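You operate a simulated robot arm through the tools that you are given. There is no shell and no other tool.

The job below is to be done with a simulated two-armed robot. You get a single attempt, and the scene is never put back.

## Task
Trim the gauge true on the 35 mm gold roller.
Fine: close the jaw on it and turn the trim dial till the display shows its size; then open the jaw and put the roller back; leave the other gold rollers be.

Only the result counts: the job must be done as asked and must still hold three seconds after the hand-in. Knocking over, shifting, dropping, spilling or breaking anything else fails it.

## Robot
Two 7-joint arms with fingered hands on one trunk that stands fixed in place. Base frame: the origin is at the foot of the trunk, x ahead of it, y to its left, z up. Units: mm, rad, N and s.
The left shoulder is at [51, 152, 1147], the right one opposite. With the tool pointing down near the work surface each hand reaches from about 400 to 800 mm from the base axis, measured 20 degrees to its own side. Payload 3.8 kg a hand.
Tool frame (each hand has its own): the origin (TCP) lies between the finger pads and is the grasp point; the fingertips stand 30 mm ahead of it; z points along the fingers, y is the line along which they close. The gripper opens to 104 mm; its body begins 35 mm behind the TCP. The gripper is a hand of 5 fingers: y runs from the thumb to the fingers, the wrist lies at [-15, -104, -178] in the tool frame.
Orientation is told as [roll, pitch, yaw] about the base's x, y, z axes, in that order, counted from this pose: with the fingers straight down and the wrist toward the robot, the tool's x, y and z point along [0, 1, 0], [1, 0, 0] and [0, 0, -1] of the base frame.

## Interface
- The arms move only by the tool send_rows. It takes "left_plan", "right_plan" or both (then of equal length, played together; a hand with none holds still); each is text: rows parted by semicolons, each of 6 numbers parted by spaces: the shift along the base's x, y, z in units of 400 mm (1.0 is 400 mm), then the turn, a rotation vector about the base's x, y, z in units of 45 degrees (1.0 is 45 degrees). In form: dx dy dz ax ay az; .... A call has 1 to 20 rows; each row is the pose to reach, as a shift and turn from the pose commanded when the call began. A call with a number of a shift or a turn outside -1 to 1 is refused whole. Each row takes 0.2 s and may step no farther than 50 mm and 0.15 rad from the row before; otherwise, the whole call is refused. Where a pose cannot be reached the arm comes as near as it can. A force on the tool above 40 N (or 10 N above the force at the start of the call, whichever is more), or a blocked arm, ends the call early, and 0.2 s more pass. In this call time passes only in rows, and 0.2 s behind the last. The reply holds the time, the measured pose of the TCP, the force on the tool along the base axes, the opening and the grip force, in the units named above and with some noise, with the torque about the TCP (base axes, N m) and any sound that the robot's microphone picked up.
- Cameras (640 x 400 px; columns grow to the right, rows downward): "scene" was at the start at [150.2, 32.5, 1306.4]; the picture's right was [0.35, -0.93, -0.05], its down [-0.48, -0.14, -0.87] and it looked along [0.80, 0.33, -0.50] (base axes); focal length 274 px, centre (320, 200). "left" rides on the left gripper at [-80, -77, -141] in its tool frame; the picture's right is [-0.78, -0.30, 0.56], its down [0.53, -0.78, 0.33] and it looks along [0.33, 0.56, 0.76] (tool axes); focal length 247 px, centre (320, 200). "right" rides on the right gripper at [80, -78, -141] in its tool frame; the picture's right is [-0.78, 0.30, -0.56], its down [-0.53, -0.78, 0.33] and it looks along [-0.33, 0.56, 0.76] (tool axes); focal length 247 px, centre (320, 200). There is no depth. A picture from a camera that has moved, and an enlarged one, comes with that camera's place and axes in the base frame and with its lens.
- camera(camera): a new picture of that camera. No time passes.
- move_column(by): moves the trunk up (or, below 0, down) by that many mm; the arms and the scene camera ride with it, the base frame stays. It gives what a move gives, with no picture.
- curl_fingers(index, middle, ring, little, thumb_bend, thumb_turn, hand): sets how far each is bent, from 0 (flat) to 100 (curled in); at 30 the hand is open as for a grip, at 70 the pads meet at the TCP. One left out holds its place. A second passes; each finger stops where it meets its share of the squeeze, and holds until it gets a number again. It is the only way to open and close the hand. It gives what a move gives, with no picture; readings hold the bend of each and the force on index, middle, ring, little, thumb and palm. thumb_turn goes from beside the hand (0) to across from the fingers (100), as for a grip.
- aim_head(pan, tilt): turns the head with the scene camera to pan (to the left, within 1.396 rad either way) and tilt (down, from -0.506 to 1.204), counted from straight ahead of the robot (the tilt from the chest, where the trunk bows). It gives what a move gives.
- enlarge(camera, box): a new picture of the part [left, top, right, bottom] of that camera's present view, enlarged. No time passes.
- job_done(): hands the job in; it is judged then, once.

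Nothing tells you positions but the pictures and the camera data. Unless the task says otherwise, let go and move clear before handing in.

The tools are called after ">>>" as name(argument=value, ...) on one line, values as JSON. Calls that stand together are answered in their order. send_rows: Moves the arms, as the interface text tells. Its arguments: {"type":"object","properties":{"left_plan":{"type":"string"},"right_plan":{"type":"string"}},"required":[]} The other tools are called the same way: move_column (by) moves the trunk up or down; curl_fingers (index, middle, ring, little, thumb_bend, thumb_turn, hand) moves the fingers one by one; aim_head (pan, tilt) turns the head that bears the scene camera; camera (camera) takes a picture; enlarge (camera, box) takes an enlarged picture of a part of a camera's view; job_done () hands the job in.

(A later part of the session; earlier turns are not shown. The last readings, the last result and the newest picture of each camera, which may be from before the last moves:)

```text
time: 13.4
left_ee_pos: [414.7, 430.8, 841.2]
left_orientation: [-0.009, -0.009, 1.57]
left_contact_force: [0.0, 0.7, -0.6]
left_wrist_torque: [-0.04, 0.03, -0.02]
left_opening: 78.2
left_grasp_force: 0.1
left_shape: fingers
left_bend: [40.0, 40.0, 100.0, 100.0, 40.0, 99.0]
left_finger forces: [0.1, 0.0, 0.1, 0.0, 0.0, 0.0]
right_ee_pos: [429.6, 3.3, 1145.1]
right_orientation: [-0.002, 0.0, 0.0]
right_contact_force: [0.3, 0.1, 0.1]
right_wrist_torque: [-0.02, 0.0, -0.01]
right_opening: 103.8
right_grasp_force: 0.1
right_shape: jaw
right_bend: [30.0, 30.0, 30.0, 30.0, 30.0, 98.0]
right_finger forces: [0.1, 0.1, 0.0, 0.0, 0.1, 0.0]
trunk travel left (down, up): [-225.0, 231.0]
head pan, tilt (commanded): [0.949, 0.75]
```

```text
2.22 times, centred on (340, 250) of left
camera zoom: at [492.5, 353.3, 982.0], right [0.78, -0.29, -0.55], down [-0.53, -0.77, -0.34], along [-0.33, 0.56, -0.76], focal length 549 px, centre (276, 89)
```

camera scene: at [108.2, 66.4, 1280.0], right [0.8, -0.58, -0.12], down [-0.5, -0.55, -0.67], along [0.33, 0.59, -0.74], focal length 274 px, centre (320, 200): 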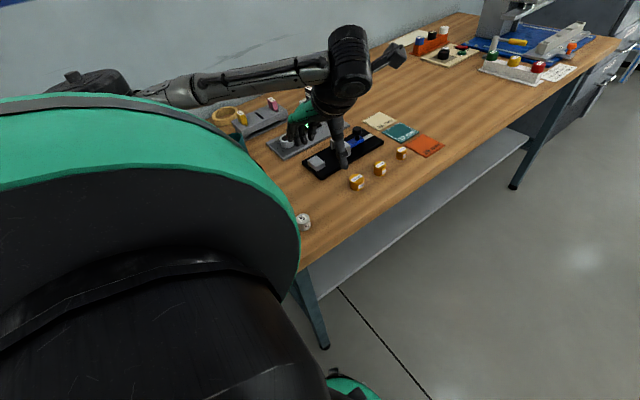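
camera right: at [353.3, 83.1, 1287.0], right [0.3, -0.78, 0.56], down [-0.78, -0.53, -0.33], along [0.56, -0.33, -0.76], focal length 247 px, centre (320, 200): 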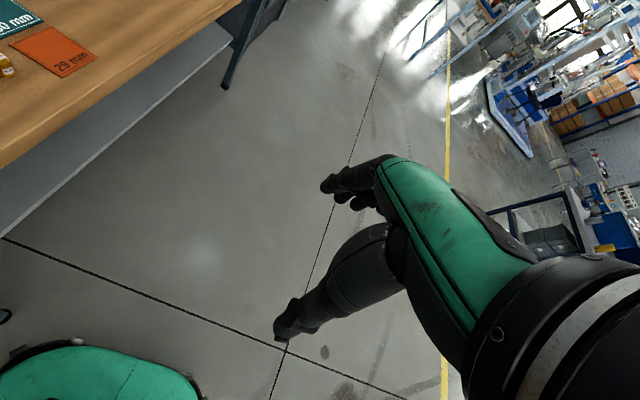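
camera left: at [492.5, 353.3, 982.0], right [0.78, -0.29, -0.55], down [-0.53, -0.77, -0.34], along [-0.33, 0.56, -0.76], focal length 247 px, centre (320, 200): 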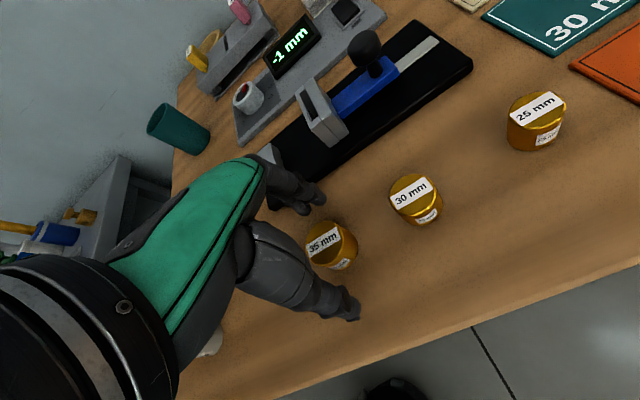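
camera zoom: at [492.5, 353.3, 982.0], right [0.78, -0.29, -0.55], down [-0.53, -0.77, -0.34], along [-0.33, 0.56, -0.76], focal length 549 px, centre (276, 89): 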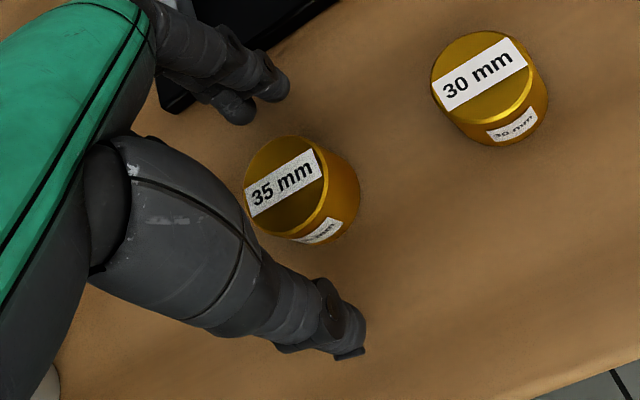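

The view shows the roller centred within about 2 mm, lined up with the index and thumb, while the middle finger would catch its edge. I'll rise, curl the middle finger away too, and come back down for a thumb–index pinch.

>>> send_rows(left_plan="0 0 0.05 0 0 0; 0 0 0.1 0 0 0; 0 0 0.14 0 0 0")

>>> curl_fingers(hand="left", middle=100, ring=100, little=100, index=44, thumb_bend=44)

>>> enlarge(camera="left", box=[230, 130, 420, 340])

>>> enlarge(camera="scene", box=[310, 100, 410, 200])

```text
time: 14.2
left_ee_pos: [414.8, 430.8, 896.6]
left_orientation: [-0.009, -0.007, 1.572]
left_contact_force: [-0.2, 0.9, 0.3]
left_wrist_torque: [-0.03, -0.02, -0.01]
left_opening: 78.2
left_grasp_force: 0.0
left_shape: fingers
left_bend: [40.0, 40.0, 100.0, 100.0, 40.0, 99.0]
left_finger forces: [0.0, 0.0, 0.0, 0.1, 0.1, 0.0]
right_ee_pos: [430.7, 2.3, 1146.1]
right_orientation: [-0.001, 0.001, 0.001]
right_contact_force: [0.5, 0.6, 0.4]
right_wrist_torque: [-0.01, -0.03, 0.01]
right_opening: 103.9
right_grasp_force: 0.2
right_shape: jaw
right_bend: [30.0, 30.0, 30.0, 30.0, 30.0, 98.0]
right_finger forces: [0.0, 0.0, 0.1, 0.0, 0.1, 0.0]
trunk travel left (down, up): [-225.0, 231.0]
head pan, tilt (commanded): [0.949, 0.75]
```

```text
time: 15.2
left_ee_pos: [415.7, 430.8, 896.6]
left_orientation: [-0.009, -0.005, 1.57]
left_contact_force: [0.3, -1.0, 0.1]
left_wrist_torque: [-0.04, -0.01, -0.01]
left_opening: 67.8
left_grasp_force: 0.1
left_shape: fingers
left_bend: [44.0, 100.0, 100.0, 100.0, 44.0, 99.0]
left_finger forces: [0.1, 0.0, 0.1, 0.1, 0.0, 0.1]
right_ee_pos: [431.0, 2.5, 1145.2]
right_orientation: [-0.001, 0.0, 0.001]
right_contact_force: [-0.1, 0.6, -0.9]
right_wrist_torque: [0.02, -0.02, -0.01]
right_opening: 103.8
right_grasp_force: 0.1
right_shape: jaw
right_bend: [30.0, 30.0, 30.0, 30.0, 30.0, 98.0]
right_finger forces: [0.0, 0.0, 0.0, 0.1, 0.1, 0.0]
trunk travel left (down, up): [-225.0, 231.0]
head pan, tilt (commanded): [0.949, 0.75]
```

```text
1.90 times, centred on (325, 235) of left
camera zoom: at [493.3, 354.1, 1038.0], right [0.78, -0.29, -0.55], down [-0.53, -0.77, -0.34], along [-0.33, 0.56, -0.76], focal length 470 px, centre (310, 133)
```

zoom: 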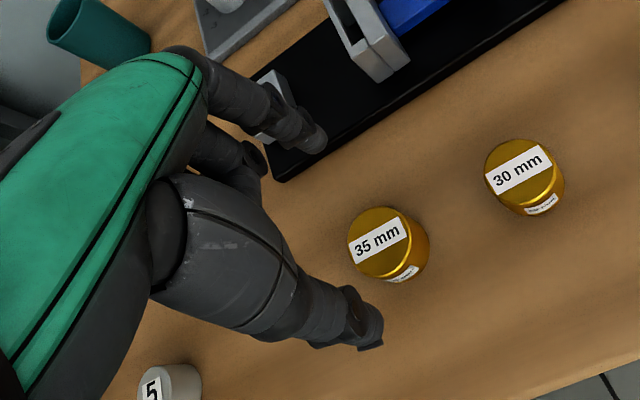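

```text
4.00 times, centred on (360, 150) of scene
camera zoom: at [107.8, 66.6, 1280.1], right [0.81, -0.58, -0.11], down [-0.5, -0.55, -0.67], along [0.33, 0.59, -0.74], focal length 1094 px, centre (160, 400)
```

zoom: 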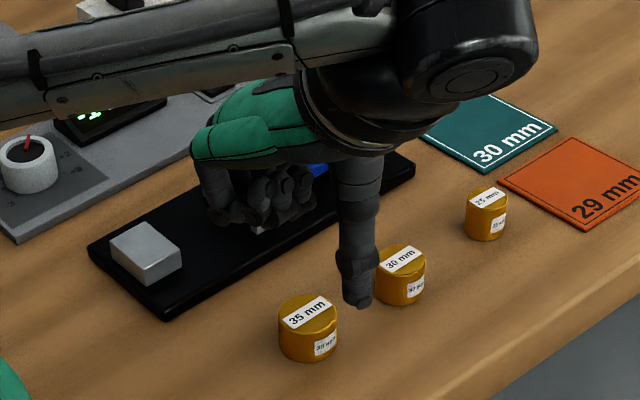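

>>> send_rows(left_plan="0.001 0.002 -0.045 0 0 0; 0.001 0.002 -0.09 0 0 0; 0.001 0.002 -0.12 0 0 0; 0.001 0.002 -0.135 0 0 0; 0.001 0.002 -0.141 0 0 0")

>>> curl_fingers(hand="left", index=54, thumb_bend=54)

>>> enlarge(camera="left", box=[230, 130, 420, 340])

>>> enlarge(camera="scene", box=[310, 120, 410, 220])

```text
time: 16.4
left_ee_pos: [416.1, 431.2, 839.7]
left_orientation: [-0.01, -0.008, 1.57]
left_contact_force: [0.7, -0.4, -0.5]
left_wrist_torque: [0.0, 0.04, 0.02]
left_opening: 67.9
left_grasp_force: 0.0
left_shape: fingers
left_bend: [44.0, 100.0, 100.0, 100.0, 44.0, 99.0]
left_finger forces: [0.0, 0.0, 0.1, 0.1, 0.0, 0.0]
right_ee_pos: [431.7, 3.8, 1144.2]
right_orientation: [0.0, 0.0, 0.0]
right_contact_force: [-0.2, 0.4, 0.1]
right_wrist_torque: [-0.02, 0.02, 0.03]
right_opening: 103.7
right_grasp_force: 0.0
right_shape: jaw
right_bend: [30.0, 30.0, 30.0, 30.0, 30.0, 98.0]
right_finger forces: [0.0, 0.1, 0.0, 0.1, 0.0, 0.1]
trunk travel left (down, up): [-225.0, 231.0]
head pan, tilt (commanded): [0.949, 0.75]
```

```text
time: 17.4
left_ee_pos: [415.5, 431.2, 838.2]
left_orientation: [-0.009, -0.007, 1.571]
left_contact_force: [0.3, 0.0, 0.2]
left_wrist_torque: [0.01, 0.04, -0.01]
left_opening: 42.0
left_grasp_force: 0.1
left_shape: fingers
left_bend: [54.0, 100.0, 100.0, 100.0, 54.0, 100.0]
left_finger forces: [0.0, 0.0, 0.1, 0.0, 0.0, 0.0]
right_ee_pos: [430.9, 2.9, 1145.6]
right_orientation: [-0.001, 0.0, 0.001]
right_contact_force: [0.3, 0.4, -0.9]
right_wrist_torque: [0.0, -0.02, 0.0]
right_opening: 103.8
right_grasp_force: 0.0
right_shape: jaw
right_bend: [30.0, 30.0, 30.0, 30.0, 30.0, 98.0]
right_finger forces: [0.1, 0.0, 0.0, 0.0, 0.0, 0.0]
trunk travel left (down, up): [-225.0, 231.0]
head pan, tilt (commanded): [0.949, 0.75]
```

```text
1.90 times, centred on (325, 235) of left
camera zoom: at [494.1, 354.1, 980.5], right [0.78, -0.29, -0.55], down [-0.53, -0.77, -0.34], along [-0.33, 0.56, -0.76], focal length 470 px, centre (310, 133)
```

zoom: 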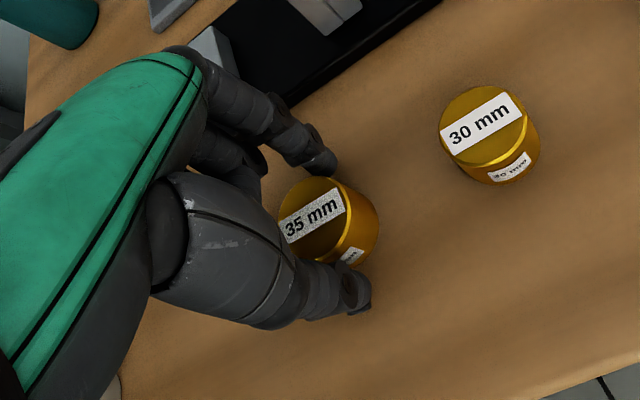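

```text
4.00 times, centred on (360, 170) of scene
camera zoom: at [107.8, 66.6, 1280.1], right [0.81, -0.58, -0.11], down [-0.5, -0.55, -0.67], along [0.33, 0.59, -0.74], focal length 1094 px, centre (160, 320)
```

zoom: 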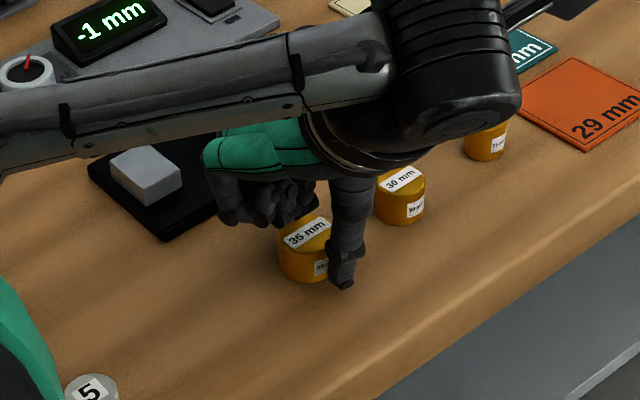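

>>> send_rows(left_plan="-0.004 0.001 0.002 0 0 0; -0.0075 0.0025 0.002 0 0 0")

>>> curl_fingers(hand="left", index=58, thumb_bend=58)

>>> enlarge(camera="left", box=[230, 130, 420, 340])

>>> enlarge(camera="scene", box=[310, 120, 410, 220])

```text
time: 18.0
left_ee_pos: [414.7, 432.5, 840.6]
left_orientation: [-0.011, -0.006, 1.572]
left_contact_force: [-0.2, 0.0, 0.5]
left_wrist_torque: [-0.04, 0.0, 0.0]
left_opening: 42.2
left_grasp_force: 0.1
left_shape: fingers
left_bend: [54.0, 100.0, 100.0, 100.0, 54.0, 100.0]
left_finger forces: [0.0, 0.0, 0.0, 0.1, 0.0, 0.0]
right_ee_pos: [430.4, 4.3, 1146.2]
right_orientation: [0.002, 0.0, 0.0]
right_contact_force: [-0.2, 0.4, -0.7]
right_wrist_torque: [0.01, -0.01, -0.02]
right_opening: 103.8
right_grasp_force: 0.0
right_shape: jaw
right_bend: [30.0, 30.0, 30.0, 30.0, 30.0, 98.0]
right_finger forces: [0.0, 0.1, 0.0, 0.0, 0.0, 0.1]
trunk travel left (down, up): [-225.0, 231.0]
head pan, tilt (commanded): [0.949, 0.75]
```

```text
time: 19.0
left_ee_pos: [412.8, 431.3, 840.5]
left_orientation: [-0.011, -0.008, 1.571]
left_contact_force: [-1.0, 0.3, 0.4]
left_wrist_torque: [-0.04, -0.01, 0.02]
left_opening: 34.8
left_grasp_force: 0.4
left_shape: fingers
left_bend: [57.0, 100.0, 100.0, 100.0, 57.0, 100.0]
left_finger forces: [0.1, 0.0, 0.1, 0.0, 0.3, 0.0]
right_ee_pos: [430.5, 2.6, 1145.9]
right_orientation: [-0.002, 0.0, -0.001]
right_contact_force: [0.0, 0.5, 0.6]
right_wrist_torque: [0.01, 0.01, 0.02]
right_opening: 103.8
right_grasp_force: 0.1
right_shape: jaw
right_bend: [30.0, 30.0, 30.0, 30.0, 30.0, 98.0]
right_finger forces: [0.0, 0.1, 0.0, 0.0, 0.1, 0.0]
trunk travel left (down, up): [-225.0, 231.0]
head pan, tilt (commanded): [0.949, 0.75]
```

```text
1.90 times, centred on (325, 235) of left
camera zoom: at [491.3, 355.0, 981.8], right [0.78, -0.29, -0.55], down [-0.53, -0.77, -0.34], along [-0.33, 0.56, -0.76], focal length 470 px, centre (310, 133)
```

zoom: 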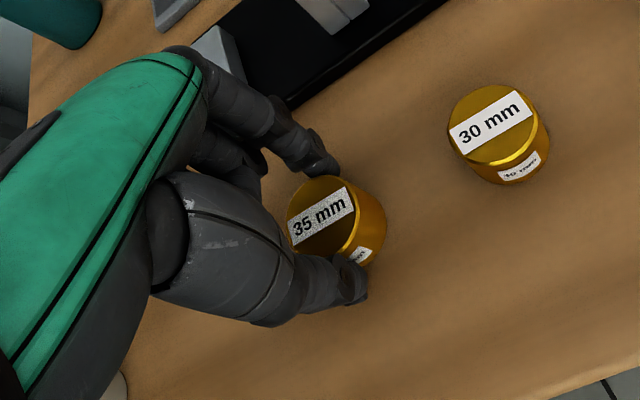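

```text
4.00 times, centred on (360, 170) of scene
camera zoom: at [107.8, 66.6, 1280.1], right [0.81, -0.58, -0.11], down [-0.5, -0.55, -0.67], along [0.33, 0.59, -0.74], focal length 1094 px, centre (160, 320)
```

zoom: 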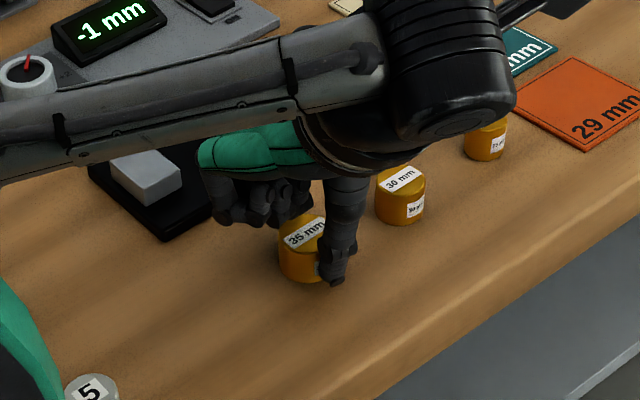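

The fingers meet the roller at a 34.8 mm opening. I'll firm up the grip.

>>> curl_fingers(hand="left", index=63, thumb_bend=63)

>>> enlarge(camera="left", box=[230, 130, 420, 340])

```text
time: 20.0
left_ee_pos: [412.7, 431.6, 840.4]
left_orientation: [-0.009, -0.007, 1.571]
left_contact_force: [-0.8, -0.8, -0.2]
left_wrist_torque: [0.0, 0.02, 0.0]
left_opening: 31.2
left_grasp_force: 3.6
left_shape: fingers
left_bend: [58.0, 100.0, 100.0, 100.0, 59.0, 100.0]
left_finger forces: [3.4, 0.0, 0.1, 0.1, 3.7, 0.0]
right_ee_pos: [430.8, 3.0, 1144.7]
right_orientation: [0.001, -0.001, 0.001]
right_contact_force: [-0.1, -0.1, 0.6]
right_wrist_torque: [0.01, -0.01, 0.03]
right_opening: 103.7
right_grasp_force: 0.0
right_shape: jaw
right_bend: [30.0, 30.0, 30.0, 30.0, 30.0, 98.0]
right_finger forces: [0.0, 0.0, 0.0, 0.0, 0.0, 0.0]
trunk travel left (down, up): [-225.0, 231.0]
head pan, tilt (commanded): [0.949, 0.75]
```

```text
1.90 times, centred on (325, 235) of left
camera zoom: at [491.3, 355.1, 981.8], right [0.78, -0.29, -0.55], down [-0.53, -0.77, -0.34], along [-0.33, 0.56, -0.76], focal length 470 px, centre (310, 133)
```

zoom: 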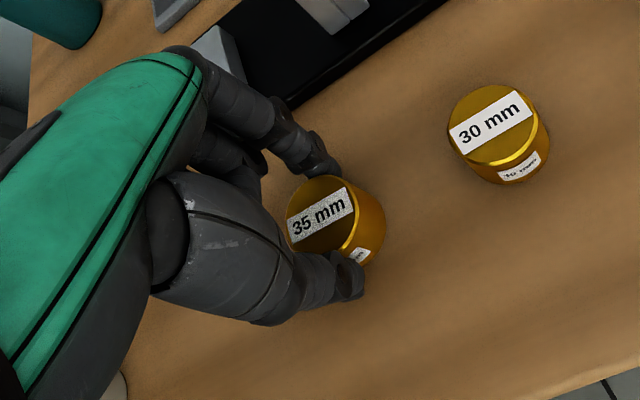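

>>> curl_fingers(hand="left", index=70, thumb_bend=70)

>>> enlarge(camera="left", box=[230, 130, 420, 340])

>>> enlarge(camera="scene", box=[340, 150, 390, 200])

```text
time: 21.0
left_ee_pos: [414.1, 433.4, 840.3]
left_orientation: [-0.008, -0.007, 1.572]
left_contact_force: [-0.4, 0.6, 0.2]
left_wrist_torque: [0.0, 0.02, 0.0]
left_opening: 29.8
left_grasp_force: 7.8
left_shape: fingers
left_bend: [59.0, 100.0, 100.0, 100.0, 61.0, 100.0]
left_finger forces: [8.2, 0.0, 0.0, 0.0, 8.1, 0.0]
right_ee_pos: [430.2, 2.8, 1145.7]
right_orientation: [-0.001, 0.0, 0.0]
right_contact_force: [-0.2, 0.9, -0.6]
right_wrist_torque: [0.0, -0.02, -0.02]
right_opening: 103.6
right_grasp_force: 0.0
right_shape: jaw
right_bend: [30.0, 30.0, 30.0, 30.0, 30.0, 98.0]
right_finger forces: [0.0, 0.1, 0.0, 0.0, 0.0, 0.0]
trunk travel left (down, up): [-225.0, 231.0]
head pan, tilt (commanded): [0.949, 0.75]
```

```text
1.90 times, centred on (325, 235) of left
camera zoom: at [491.3, 355.2, 981.8], right [0.78, -0.29, -0.55], down [-0.53, -0.77, -0.34], along [-0.33, 0.56, -0.76], focal length 470 px, centre (310, 133)
```

zoom: 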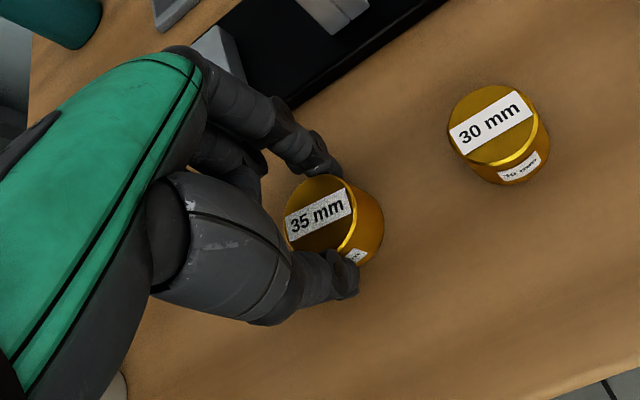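

```text
8.00 times, centred on (365, 175) of scene
camera zoom: at [107.8, 66.7, 1280.1], right [0.81, -0.58, -0.11], down [-0.5, -0.55, -0.67], along [0.33, 0.59, -0.74], focal length 2189 px, centre (-40, 400)
```

zoom: 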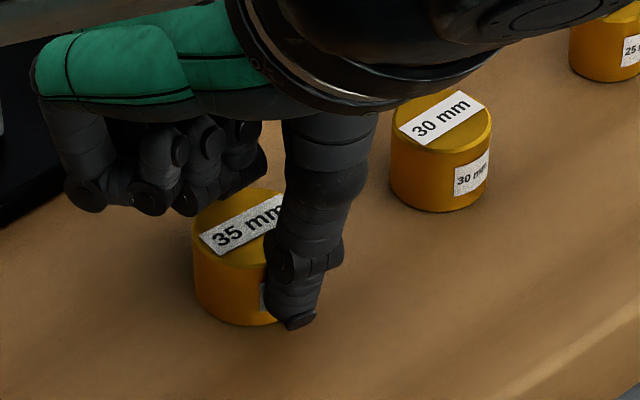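

>>> send_rows(left_plan="0 0 0.0125 0 0 0; 0 0 0.025 0 0 0; 0 0 0.0375 0 0 0; 0 0 0.05 0 0 0")

>>> enlarge(camera="left", box=[230, 130, 420, 340])

>>> enlarge(camera="scene", box=[340, 140, 390, 200])

```text
time: 22.0
left_ee_pos: [413.3, 433.3, 861.4]
left_orientation: [-0.008, -0.009, 1.569]
left_contact_force: [0.1, 0.6, -1.1]
left_wrist_torque: [0.0, -0.02, 0.0]
left_opening: 30.1
left_grasp_force: 7.6
left_shape: fingers
left_bend: [59.0, 100.0, 100.0, 100.0, 61.0, 100.0]
left_finger forces: [8.0, 0.0, 0.0, 0.0, 7.9, 0.0]
right_ee_pos: [431.7, 1.4, 1145.0]
right_orientation: [0.001, -0.001, 0.0]
right_contact_force: [-0.5, 0.6, 0.4]
right_wrist_torque: [0.0, -0.04, 0.01]
right_opening: 103.7
right_grasp_force: 0.0
right_shape: jaw
right_bend: [30.0, 30.0, 30.0, 30.0, 30.0, 98.0]
right_finger forces: [0.0, 0.0, 0.0, 0.0, 0.0, 0.0]
trunk travel left (down, up): [-225.0, 231.0]
head pan, tilt (commanded): [0.949, 0.75]
```

```text
1.90 times, centred on (325, 235) of left
camera zoom: at [491.0, 355.4, 1002.4], right [0.78, -0.29, -0.55], down [-0.53, -0.77, -0.34], along [-0.33, 0.56, -0.76], focal length 470 px, centre (310, 133)
```

zoom: 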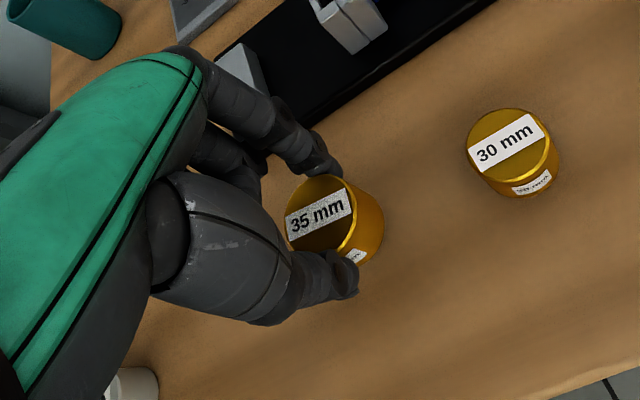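

```text
6.67 times, centred on (365, 170) of scene
camera zoom: at [107.9, 66.8, 1280.0], right [0.81, -0.58, -0.11], down [-0.5, -0.55, -0.67], along [0.33, 0.59, -0.74], focal length 1824 px, centre (20, 400)
```

zoom: 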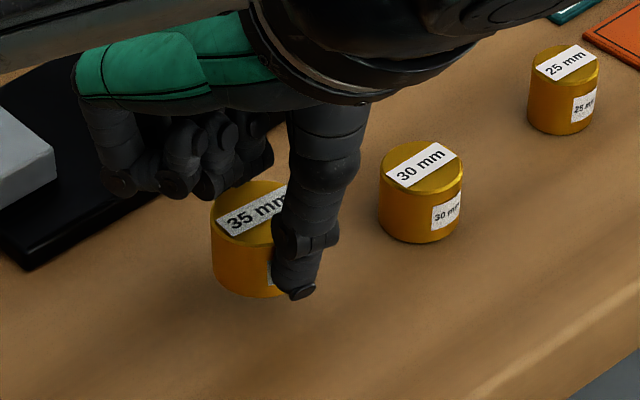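

The roller is held upright with its bottom about 40 mm below the TCP. I'll lift it to z≈915 and measure the block and jaw positions from there.

>>> send_rows(left_plan="0 0 0.04 0 0 0; 0 0 0.08 0 0 0; 0 0 0.12 0 0 0; 0 0 0.135 0 0 0")

>>> camera(camera="left")

>>> enlarge(camera="left", box=[270, 60, 430, 220])

>>> enlarge(camera="scene", box=[290, 110, 390, 200])

```text
time: 23.0
left_ee_pos: [412.9, 432.9, 915.0]
left_orientation: [-0.01, -0.007, 1.572]
left_contact_force: [0.2, -0.1, -1.9]
left_wrist_torque: [0.02, 0.0, 0.0]
left_opening: 29.8
left_grasp_force: 8.6
left_shape: fingers
left_bend: [59.0, 100.0, 100.0, 100.0, 61.0, 100.0]
left_finger forces: [8.2, 0.1, 0.1, 0.0, 8.0, 0.0]
right_ee_pos: [431.5, 3.1, 1145.9]
right_orientation: [0.0, 0.0, -0.001]
right_contact_force: [0.1, -0.3, -0.1]
right_wrist_torque: [0.03, 0.02, 0.02]
right_opening: 104.0
right_grasp_force: 0.1
right_shape: jaw
right_bend: [30.0, 30.0, 30.0, 30.0, 30.0, 98.0]
right_finger forces: [0.0, 0.1, 0.1, 0.1, 0.0, 0.0]
trunk travel left (down, up): [-225.0, 231.0]
head pan, tilt (commanded): [0.949, 0.75]
```

```text
taken
camera left: at [491.1, 355.5, 1056.0], right [0.78, -0.29, -0.55], down [-0.53, -0.78, -0.34], along [-0.33, 0.56, -0.76], focal length 247 px, centre (320, 200)
```

left: 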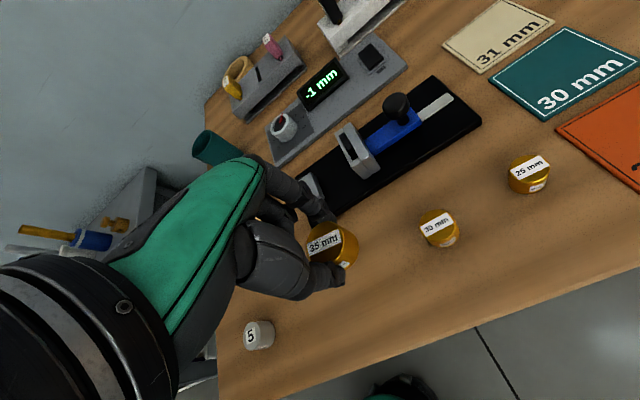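

```text
2.50 times, centred on (350, 140) of left
camera zoom: at [491.1, 355.5, 1056.0], right [0.78, -0.29, -0.55], down [-0.53, -0.78, -0.34], along [-0.33, 0.56, -0.76], focal length 617 px, centre (245, 350)
```

zoom: 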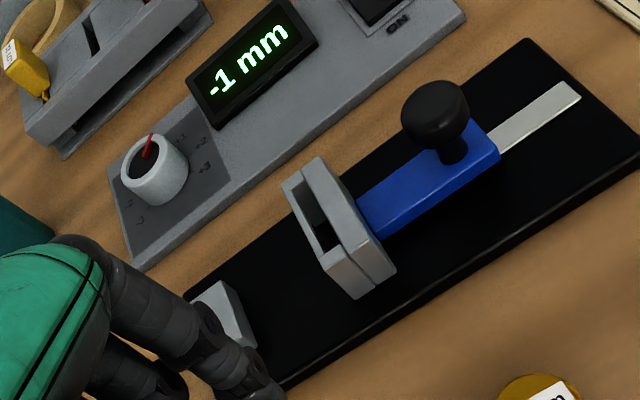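

```text
4.44 times, centred on (340, 155) of scene
camera zoom: at [108.0, 66.8, 1280.0], right [0.81, -0.58, -0.11], down [-0.5, -0.55, -0.67], along [0.33, 0.59, -0.74], focal length 1216 px, centre (231, 400)
```

zoom: 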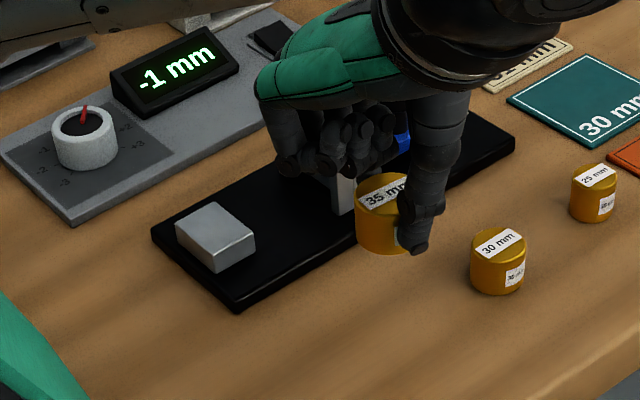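

The gauge centreline works out at y≈550, with the block face at x≈392 and the jaw horns at x≈448. That leaves a 56 mm gap, so I'll carry the roller over to TCP (417, 549) and recheck from above before lowering.

>>> send_rows(left_plan="0.003 0.07 0 0 0 0; 0.006 0.15 0 0 0 0; 0.009 0.23 0 0 0 0; 0.01 0.29 0 0 0 0")

>>> camera(camera="left")

>>> enlarge(camera="left", box=[240, 140, 440, 320])

>>> enlarge(camera="scene", box=[290, 80, 390, 190])

```text
time: 24.0
left_ee_pos: [417.1, 548.9, 914.9]
left_orientation: [-0.01, -0.004, 1.571]
left_contact_force: [-0.5, -0.4, -1.1]
left_wrist_torque: [0.01, 0.0, 0.01]
left_opening: 29.7
left_grasp_force: 8.6
left_shape: fingers
left_bend: [59.0, 100.0, 100.0, 100.0, 61.0, 100.0]
left_finger forces: [8.2, 0.0, 0.0, 0.1, 8.1, 0.1]
right_ee_pos: [430.9, 3.4, 1145.6]
right_orientation: [0.0, 0.001, -0.002]
right_contact_force: [0.1, 0.1, -0.1]
right_wrist_torque: [-0.03, -0.02, 0.03]
right_opening: 103.8
right_grasp_force: 0.1
right_shape: jaw
right_bend: [30.0, 30.0, 30.0, 30.0, 30.0, 98.0]
right_finger forces: [0.1, 0.0, 0.0, 0.1, 0.1, 0.0]
trunk travel left (down, up): [-225.0, 231.0]
head pan, tilt (commanded): [0.949, 0.75]
```

```text
taken
camera left: at [495.7, 472.6, 1056.3], right [0.78, -0.29, -0.55], down [-0.53, -0.77, -0.34], along [-0.33, 0.56, -0.76], focal length 247 px, centre (320, 200)
```

left: 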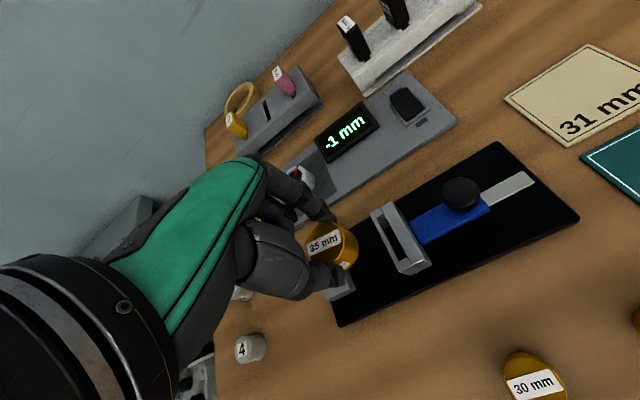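

```text
2.22 times, centred on (340, 230) of left
camera zoom: at [495.7, 472.6, 1056.3], right [0.78, -0.29, -0.55], down [-0.53, -0.77, -0.34], along [-0.33, 0.56, -0.76], focal length 549 px, centre (276, 133)
```

zoom: 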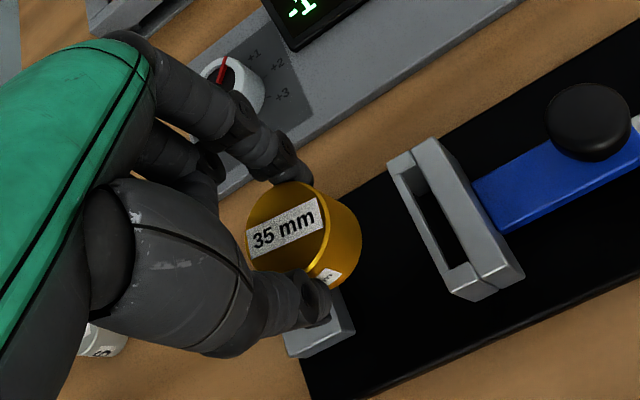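

```text
3.64 times, centred on (340, 135) of scene
camera zoom: at [107.7, 67.1, 1280.0], right [0.8, -0.58, -0.11], down [-0.5, -0.55, -0.67], along [0.33, 0.59, -0.74], focal length 995 px, centre (247, 436)
```

zoom: 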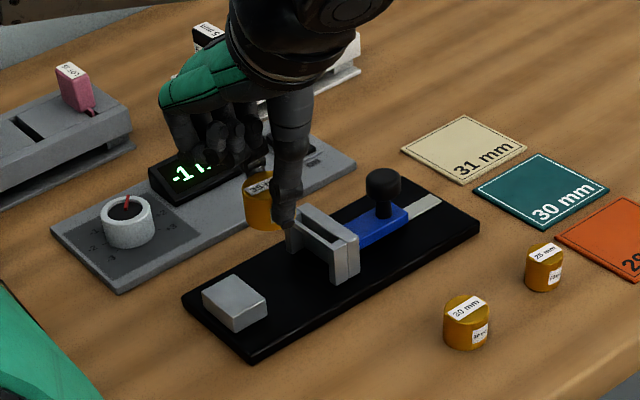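

>>> enlarge(camera="left", box=[320, 180, 450, 330])

```text
2.67 times, centred on (385, 255) of left
camera zoom: at [495.7, 472.6, 1056.3], right [0.78, -0.29, -0.55], down [-0.53, -0.77, -0.34], along [-0.33, 0.56, -0.76], focal length 659 px, centre (147, 53)
```

zoom: 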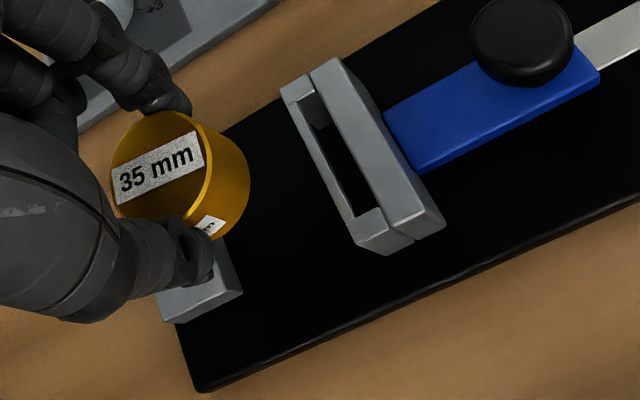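

Two views now agree: jaw horns at x≈448 spanning y 521–579, block face at x≈393, and the held roller centred over the gap. I'll lower it, slowing near the base.

>>> send_rows(left_plan="0 -0.0025 -0.04 0 0 0; 0 -0.0025 -0.08 0 0 0; 0 -0.0025 -0.11 0 0 0; 0 -0.0025 -0.125 0 0 0")

>>> enlarge(camera="left", box=[240, 100, 450, 320])

>>> enlarge(camera="scene", box=[290, 90, 390, 190])

```text
time: 25.0
left_ee_pos: [418.3, 547.5, 865.3]
left_orientation: [-0.009, -0.006, 1.57]
left_contact_force: [0.3, -0.4, -1.5]
left_wrist_torque: [0.01, -0.01, 0.05]
left_opening: 29.8
left_grasp_force: 8.2
left_shape: fingers
left_bend: [59.0, 100.0, 100.0, 100.0, 61.0, 100.0]
left_finger forces: [8.2, 0.0, 0.1, 0.1, 8.1, 0.0]
right_ee_pos: [431.1, 3.1, 1146.5]
right_orientation: [0.001, 0.0, -0.002]
right_contact_force: [0.4, 0.4, 0.9]
right_wrist_torque: [-0.02, -0.02, 0.03]
right_opening: 103.9
right_grasp_force: 0.1
right_shape: jaw
right_bend: [30.0, 30.0, 30.0, 30.0, 30.0, 98.0]
right_finger forces: [0.0, 0.1, 0.0, 0.0, 0.0, 0.1]
trunk travel left (down, up): [-225.0, 231.0]
head pan, tilt (commanded): [0.949, 0.75]
```

```text
1.82 times, centred on (345, 210) of left
camera zoom: at [495.4, 470.8, 1005.9], right [0.78, -0.29, -0.55], down [-0.53, -0.77, -0.34], along [-0.33, 0.56, -0.76], focal length 449 px, centre (274, 182)
```

zoom: 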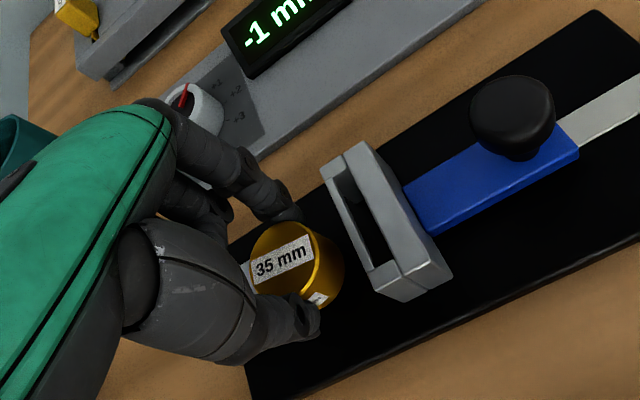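

```text
4.00 times, centred on (340, 140) of scene
camera zoom: at [108.0, 67.0, 1280.0], right [0.81, -0.58, -0.11], down [-0.5, -0.55, -0.67], along [0.33, 0.59, -0.74], focal length 1094 px, centre (240, 440)
```

zoom: 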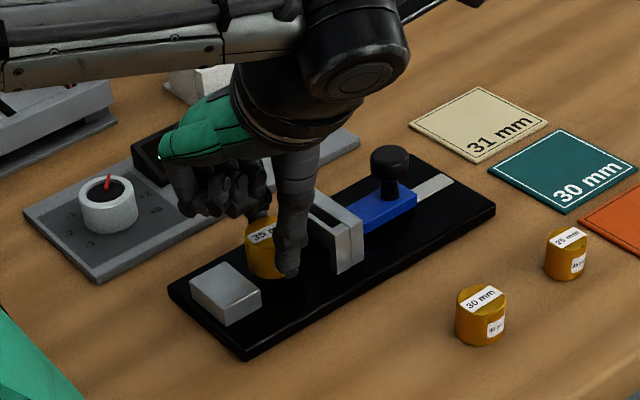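

>>> send_rows(left_plan="0 0 -0.005 0 0 0; 0 0 -0.01 0 0 0; 0 0 -0.015 0 0 0")

>>> send_rows(left_plan="0 0 -0.0025 0 0 0; 0 0 -0.005 0 0 0")

```text
time: 25.8
left_ee_pos: [418.0, 546.8, 860.3]
left_orientation: [-0.008, -0.006, 1.57]
left_contact_force: [-0.6, 0.0, -1.5]
left_wrist_torque: [-0.01, 0.02, 0.0]
left_opening: 29.5
left_grasp_force: 8.2
left_shape: fingers
left_bend: [59.0, 100.0, 100.0, 100.0, 61.0, 100.0]
left_finger forces: [8.2, 0.1, 0.0, 0.0, 8.1, 0.1]
right_ee_pos: [431.8, 2.6, 1145.0]
right_orientation: [0.0, 0.0, 0.001]
right_contact_force: [0.9, 0.6, -0.3]
right_wrist_torque: [-0.01, 0.0, -0.04]
right_opening: 103.8
right_grasp_force: 0.0
right_shape: jaw
right_bend: [30.0, 30.0, 30.0, 30.0, 30.0, 98.0]
right_finger forces: [0.0, 0.0, 0.1, 0.1, 0.0, 0.0]
trunk travel left (down, up): [-225.0, 231.0]
head pan, tilt (commanded): [0.949, 0.75]
```

```text
time: 26.4
left_ee_pos: [417.5, 547.8, 856.2]
left_orientation: [-0.009, -0.008, 1.571]
left_contact_force: [0.2, 0.0, -1.4]
left_wrist_torque: [0.0, -0.02, 0.02]
left_opening: 29.5
left_grasp_force: 8.5
left_shape: fingers
left_bend: [59.0, 100.0, 100.0, 100.0, 61.0, 100.0]
left_finger forces: [8.2, 0.0, 0.1, 0.0, 8.0, 0.0]
right_ee_pos: [430.7, 3.1, 1145.2]
right_orientation: [-0.001, 0.0, 0.0]
right_contact_force: [0.5, -0.5, -0.2]
right_wrist_torque: [-0.02, 0.0, 0.01]
right_opening: 103.7
right_grasp_force: 0.0
right_shape: jaw
right_bend: [30.0, 30.0, 30.0, 30.0, 30.0, 98.0]
right_finger forces: [0.0, 0.0, 0.1, 0.0, 0.0, 0.0]
trunk travel left (down, up): [-225.0, 231.0]
head pan, tilt (commanded): [0.949, 0.75]
```

>>> send_rows(left_plan="0 0 -0.0025 0 0 0; 0 0 -0.005 0 0 0")

>>> enlarge(camera="scene", box=[320, 110, 370, 170])

```text
time: 27.0
left_ee_pos: [416.8, 548.6, 853.9]
left_orientation: [-0.008, -0.007, 1.571]
left_contact_force: [0.1, -0.8, -2.0]
left_wrist_torque: [0.01, 0.02, 0.01]
left_opening: 29.8
left_grasp_force: 7.9
left_shape: fingers
left_bend: [59.0, 100.0, 100.0, 100.0, 61.0, 100.0]
left_finger forces: [8.2, 0.0, 0.0, 0.0, 8.1, 0.1]
right_ee_pos: [431.2, 3.6, 1144.6]
right_orientation: [-0.001, -0.001, 0.001]
right_contact_force: [1.3, -0.4, -0.7]
right_wrist_torque: [0.01, 0.03, -0.02]
right_opening: 103.8
right_grasp_force: 0.1
right_shape: jaw
right_bend: [30.0, 30.0, 30.0, 30.0, 30.0, 98.0]
right_finger forces: [0.1, 0.1, 0.0, 0.0, 0.1, 0.0]
trunk travel left (down, up): [-225.0, 231.0]
head pan, tilt (commanded): [0.949, 0.75]
```

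```text
6.67 times, centred on (345, 140) of scene
camera zoom: at [107.9, 66.9, 1280.0], right [0.81, -0.58, -0.11], down [-0.5, -0.55, -0.67], along [0.33, 0.59, -0.74], focal length 1824 px, centre (153, 600)
```

zoom: 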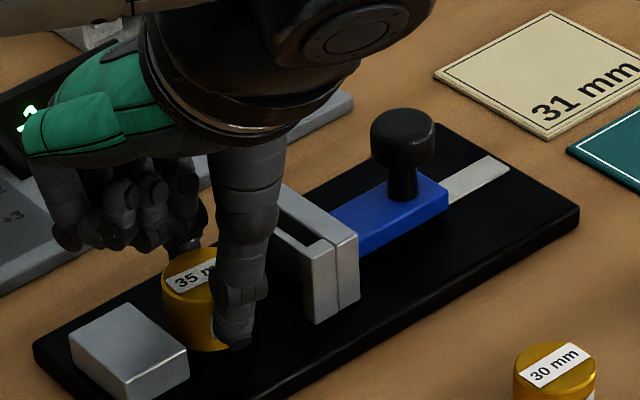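

>>> send_rows(left_plan="0 0 -0.0025 0 0 0; 0 0 -0.005 0 0 0")

>>> send_rows(left_plan="0 0 -0.0025 0 0 0; 0 0 -0.004 0 0 0")

```text
time: 27.6
left_ee_pos: [417.9, 548.3, 852.2]
left_orientation: [-0.011, -0.006, 1.57]
left_contact_force: [0.4, 0.0, -2.3]
left_wrist_torque: [0.01, 0.01, 0.01]
left_opening: 29.8
left_grasp_force: 8.2
left_shape: fingers
left_bend: [59.0, 100.0, 100.0, 100.0, 61.0, 100.0]
left_finger forces: [8.2, 0.1, 0.1, 0.0, 8.1, 0.1]
right_ee_pos: [430.2, 3.0, 1145.0]
right_orientation: [0.001, 0.001, 0.0]
right_contact_force: [0.2, 1.0, 0.6]
right_wrist_torque: [-0.01, 0.0, 0.01]
right_opening: 103.7
right_grasp_force: 0.0
right_shape: jaw
right_bend: [30.0, 30.0, 30.0, 30.0, 30.0, 98.0]
right_finger forces: [0.0, 0.1, 0.1, 0.1, 0.1, 0.0]
trunk travel left (down, up): [-225.0, 231.0]
head pan, tilt (commanded): [0.949, 0.75]
```

```text
time: 28.2
left_ee_pos: [416.2, 547.1, 851.8]
left_orientation: [-0.011, -0.008, 1.574]
left_contact_force: [1.9, 1.1, 3.3]
left_wrist_torque: [0.05, -0.04, -0.01]
left_opening: 29.8
left_grasp_force: 9.4
left_shape: fingers
left_bend: [59.0, 100.0, 100.0, 100.0, 61.0, 100.0]
left_finger forces: [9.5, 0.0, 0.1, 0.1, 8.2, 0.1]
right_ee_pos: [430.9, 2.3, 1144.8]
right_orientation: [0.0, -0.001, -0.001]
right_contact_force: [0.1, 0.8, 0.3]
right_wrist_torque: [-0.01, -0.01, 0.02]
right_opening: 103.7
right_grasp_force: 0.0
right_shape: jaw
right_bend: [30.0, 30.0, 30.0, 30.0, 30.0, 98.0]
right_finger forces: [0.0, 0.1, 0.1, 0.1, 0.0, 0.1]
trunk travel left (down, up): [-225.0, 231.0]
head pan, tilt (commanded): [0.949, 0.75]
```

The force flipped to +3 N, so the roller is resting on the base. I'll check the view and then release.

>>> enlarge(camera="left", box=[240, 100, 450, 320])

>>> curl_fingers(hand="left", index=52, thumb_bend=52)

>>> enlarge(camera="left", box=[240, 100, 450, 320])

>>> enlarge(camera="scene", box=[320, 110, 370, 170])

```text
1.82 times, centred on (345, 210) of left
camera zoom: at [494.7, 470.7, 993.4], right [0.78, -0.29, -0.55], down [-0.53, -0.77, -0.34], along [-0.33, 0.56, -0.76], focal length 449 px, centre (274, 182)
```

zoom: 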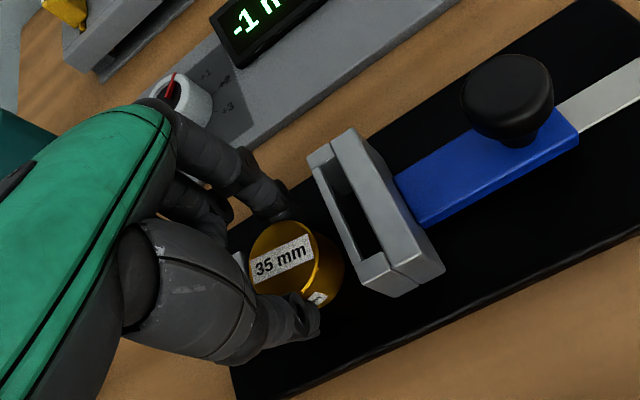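

```text
time: 29.2
left_ee_pos: [416.7, 547.0, 851.3]
left_orientation: [-0.012, -0.008, 1.57]
left_contact_force: [-0.5, 0.3, 0.5]
left_wrist_torque: [-0.01, 0.0, -0.01]
left_opening: 46.1
left_grasp_force: 0.1
left_shape: fingers
left_bend: [52.0, 100.0, 100.0, 100.0, 52.0, 100.0]
left_finger forces: [0.0, 0.0, 0.1, 0.0, 0.0, 0.1]
right_ee_pos: [429.9, 3.0, 1146.2]
right_orientation: [-0.001, 0.001, 0.0]
right_contact_force: [-0.3, 0.6, -0.6]
right_wrist_torque: [0.0, -0.02, -0.02]
right_opening: 103.4
right_grasp_force: 0.0
right_shape: jaw
right_bend: [30.0, 30.0, 30.0, 30.0, 30.0, 98.0]
right_finger forces: [0.0, 0.0, 0.0, 0.0, 0.0, 0.0]
trunk travel left (down, up): [-225.0, 231.0]
head pan, tilt (commanded): [0.949, 0.75]
```

```text
1.82 times, centred on (345, 210) of left
camera zoom: at [494.7, 470.5, 992.7], right [0.78, -0.29, -0.55], down [-0.53, -0.77, -0.34], along [-0.33, 0.56, -0.76], focal length 449 px, centre (274, 182)
```

zoom: 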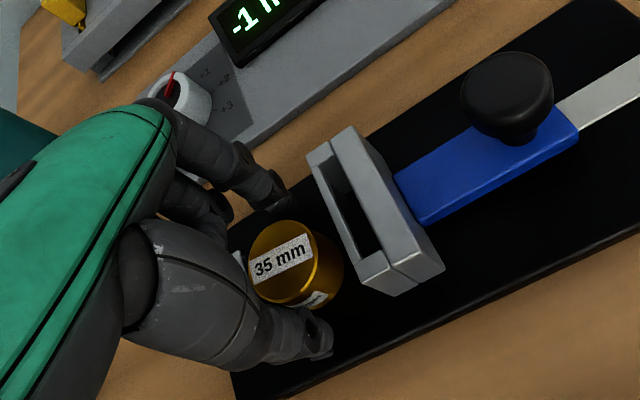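

```text
6.67 times, centred on (345, 140) of scene
camera zoom: at [107.8, 66.6, 1280.1], right [0.81, -0.58, -0.11], down [-0.5, -0.55, -0.67], along [0.33, 0.59, -0.74], focal length 1824 px, centre (153, 600)
```

zoom: 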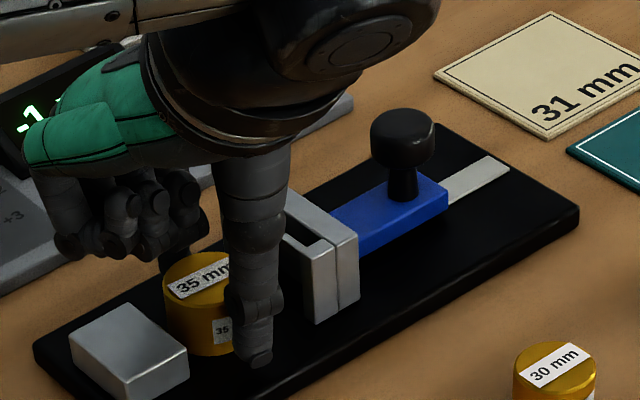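

The roller is standing on the base. I'll rise clear and look.

>>> send_rows(left_plan="0 0 0.02 0 0 0; 0 0 0.06 0 0 0; 0 0 0.12 0 0 0; 0 0 0.18 0 0 0; 0 -0.05 0.2 0 0 0; 0 -0.13 0.2 0 0 0; 0 -0.22 0.2 0 0 0")

>>> camera(camera="left")

>>> enlarge(camera="left", box=[270, 90, 410, 230])

>>> enlarge(camera="scene", box=[290, 110, 390, 190])

```text
time: 30.8
left_ee_pos: [417.3, 459.2, 931.0]
left_orientation: [-0.008, -0.009, 1.572]
left_contact_force: [0.2, -0.6, -0.3]
left_wrist_torque: [0.02, 0.01, 0.0]
left_opening: 46.3
left_grasp_force: 0.0
left_shape: fingers
left_bend: [52.0, 100.0, 100.0, 100.0, 52.0, 100.0]
left_finger forces: [0.1, 0.0, 0.0, 0.0, 0.1, 0.0]
right_ee_pos: [431.3, 1.2, 1145.3]
right_orientation: [0.001, 0.001, 0.0]
right_contact_force: [-0.6, -0.5, -1.1]
right_wrist_torque: [0.0, -0.03, 0.0]
right_opening: 103.7
right_grasp_force: 0.0
right_shape: jaw
right_bend: [30.0, 30.0, 30.0, 30.0, 30.0, 98.0]
right_finger forces: [0.0, 0.0, 0.1, 0.0, 0.1, 0.0]
trunk travel left (down, up): [-225.0, 231.0]
head pan, tilt (commanded): [0.949, 0.75]
```

```text
taken
camera left: at [495.1, 381.9, 1072.0], right [0.78, -0.29, -0.55], down [-0.53, -0.77, -0.34], along [-0.33, 0.56, -0.76], focal length 247 px, centre (320, 200)
```

left: 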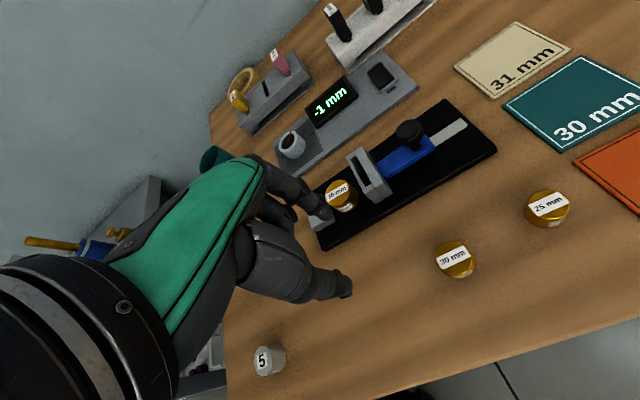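

```text
2.86 times, centred on (340, 160) of left
camera zoom: at [495.1, 381.9, 1072.0], right [0.78, -0.29, -0.55], down [-0.53, -0.77, -0.34], along [-0.33, 0.56, -0.76], focal length 706 px, centre (263, 314)
```

zoom: 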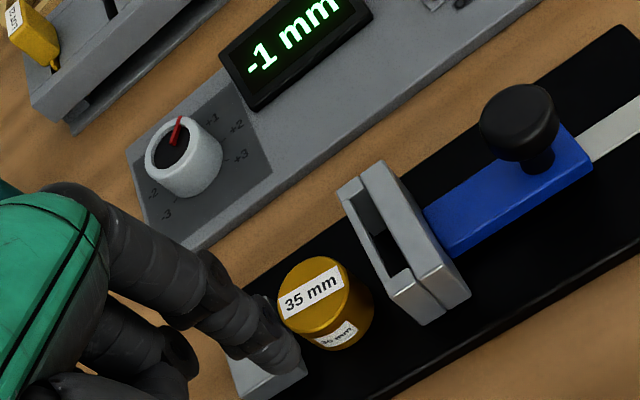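

```text
5.00 times, centred on (340, 150) of scene
camera zoom: at [107.9, 65.8, 1280.1], right [0.81, -0.58, -0.12], down [-0.5, -0.55, -0.67], along [0.33, 0.6, -0.73], focal length 1368 px, centre (220, 450)
```

zoom: 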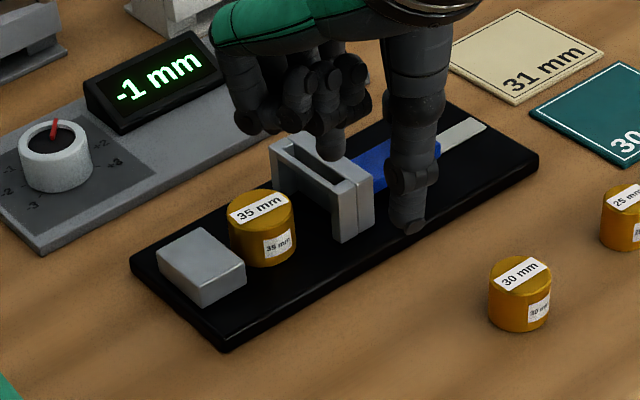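

The roller stands centred between block and jaw, and the knob top is near (520, 549, 856). I'll turn the hand back to yaw 0 above the knob so index and thumb straddle it along x.

>>> send_rows(left_plan="0.02 0.015 0 0 0 -0.167; 0.04 0.03 0 0 0 -0.333; 0.06 0.045 0 0 0 -0.5; 0.08 0.06 0 0 0 -0.667; 0.1 0.075 0 0 0 -0.833; 0.12 0.09 0 0 0 -1.0")

>>> send_rows(left_plan="0.02 0.02 0 0 0 -0.167; 0.04 0.04 0 0 0 -0.333; 0.06 0.06 0 0 0 -0.5; 0.08 0.08 0 0 0 -0.667; 0.1 0.11 0 0 0 -0.833; 0.14 0.135 0 0 0 -1.0")

>>> camera(camera="left")

>>> enlarge(camera="scene", box=[290, 60, 400, 190])

```text
time: 32.2
left_ee_pos: [465.0, 494.8, 930.9]
left_orientation: [-0.007, -0.007, 0.783]
left_contact_force: [-0.4, -0.2, 0.3]
left_wrist_torque: [0.01, 0.01, 0.0]
left_opening: 46.4
left_grasp_force: 0.0
left_shape: fingers
left_bend: [52.0, 100.0, 100.0, 100.0, 52.0, 100.0]
left_finger forces: [0.0, 0.0, 0.1, 0.0, 0.0, 0.0]
right_ee_pos: [431.0, 5.0, 1146.0]
right_orientation: [-0.001, 0.0, 0.001]
right_contact_force: [0.5, -0.4, 0.2]
right_wrist_torque: [0.02, -0.01, 0.0]
right_opening: 104.1
right_grasp_force: 0.1
right_shape: jaw
right_bend: [30.0, 30.0, 30.0, 30.0, 30.0, 98.0]
right_finger forces: [0.0, 0.0, 0.0, 0.0, 0.0, 0.0]
trunk travel left (down, up): [-225.0, 231.0]
head pan, tilt (commanded): [0.949, 0.75]
```

```text
time: 33.6
left_ee_pos: [521.8, 549.8, 930.3]
left_orientation: [-0.01, -0.008, 0.001]
left_contact_force: [0.0, -0.2, 0.1]
left_wrist_torque: [-0.01, 0.01, -0.05]
left_opening: 46.4
left_grasp_force: 0.2
left_shape: fingers
left_bend: [52.0, 100.0, 100.0, 100.0, 52.0, 100.0]
left_finger forces: [0.0, 0.0, 0.1, 0.1, 0.1, 0.0]
right_ee_pos: [431.2, 3.1, 1145.3]
right_orientation: [-0.001, 0.001, 0.0]
right_contact_force: [0.8, -0.5, -0.2]
right_wrist_torque: [0.01, 0.0, -0.03]
right_opening: 103.7
right_grasp_force: 0.1
right_shape: jaw
right_bend: [30.0, 30.0, 30.0, 30.0, 30.0, 98.0]
right_finger forces: [0.0, 0.0, 0.0, 0.0, 0.0, 0.1]
trunk travel left (down, up): [-225.0, 231.0]
head pan, tilt (commanded): [0.949, 0.75]
```

```text
taken
camera left: at [442.1, 472.9, 1072.1], right [-0.29, -0.78, -0.55], down [-0.77, 0.53, -0.34], along [0.56, 0.33, -0.76], focal length 247 px, centre (320, 200)
```

left: 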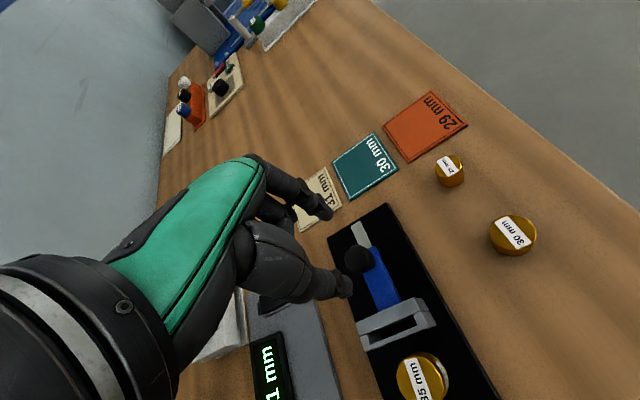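

```text
3.08 times, centred on (345, 125) of scene
camera zoom: at [108.6, 66.8, 1279.9], right [0.81, -0.58, -0.12], down [-0.5, -0.55, -0.67], along [0.32, 0.59, -0.74], focal length 842 px, centre (243, 431)
```

zoom: 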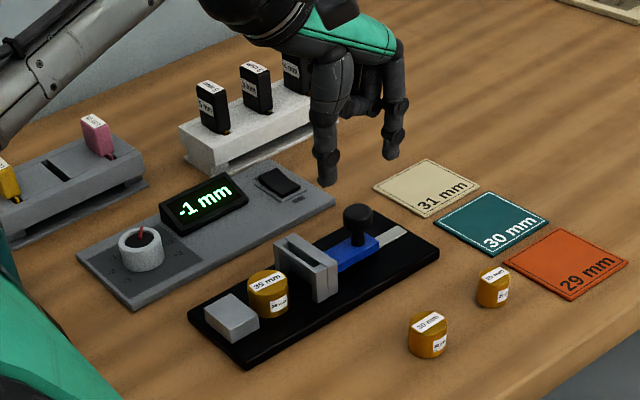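

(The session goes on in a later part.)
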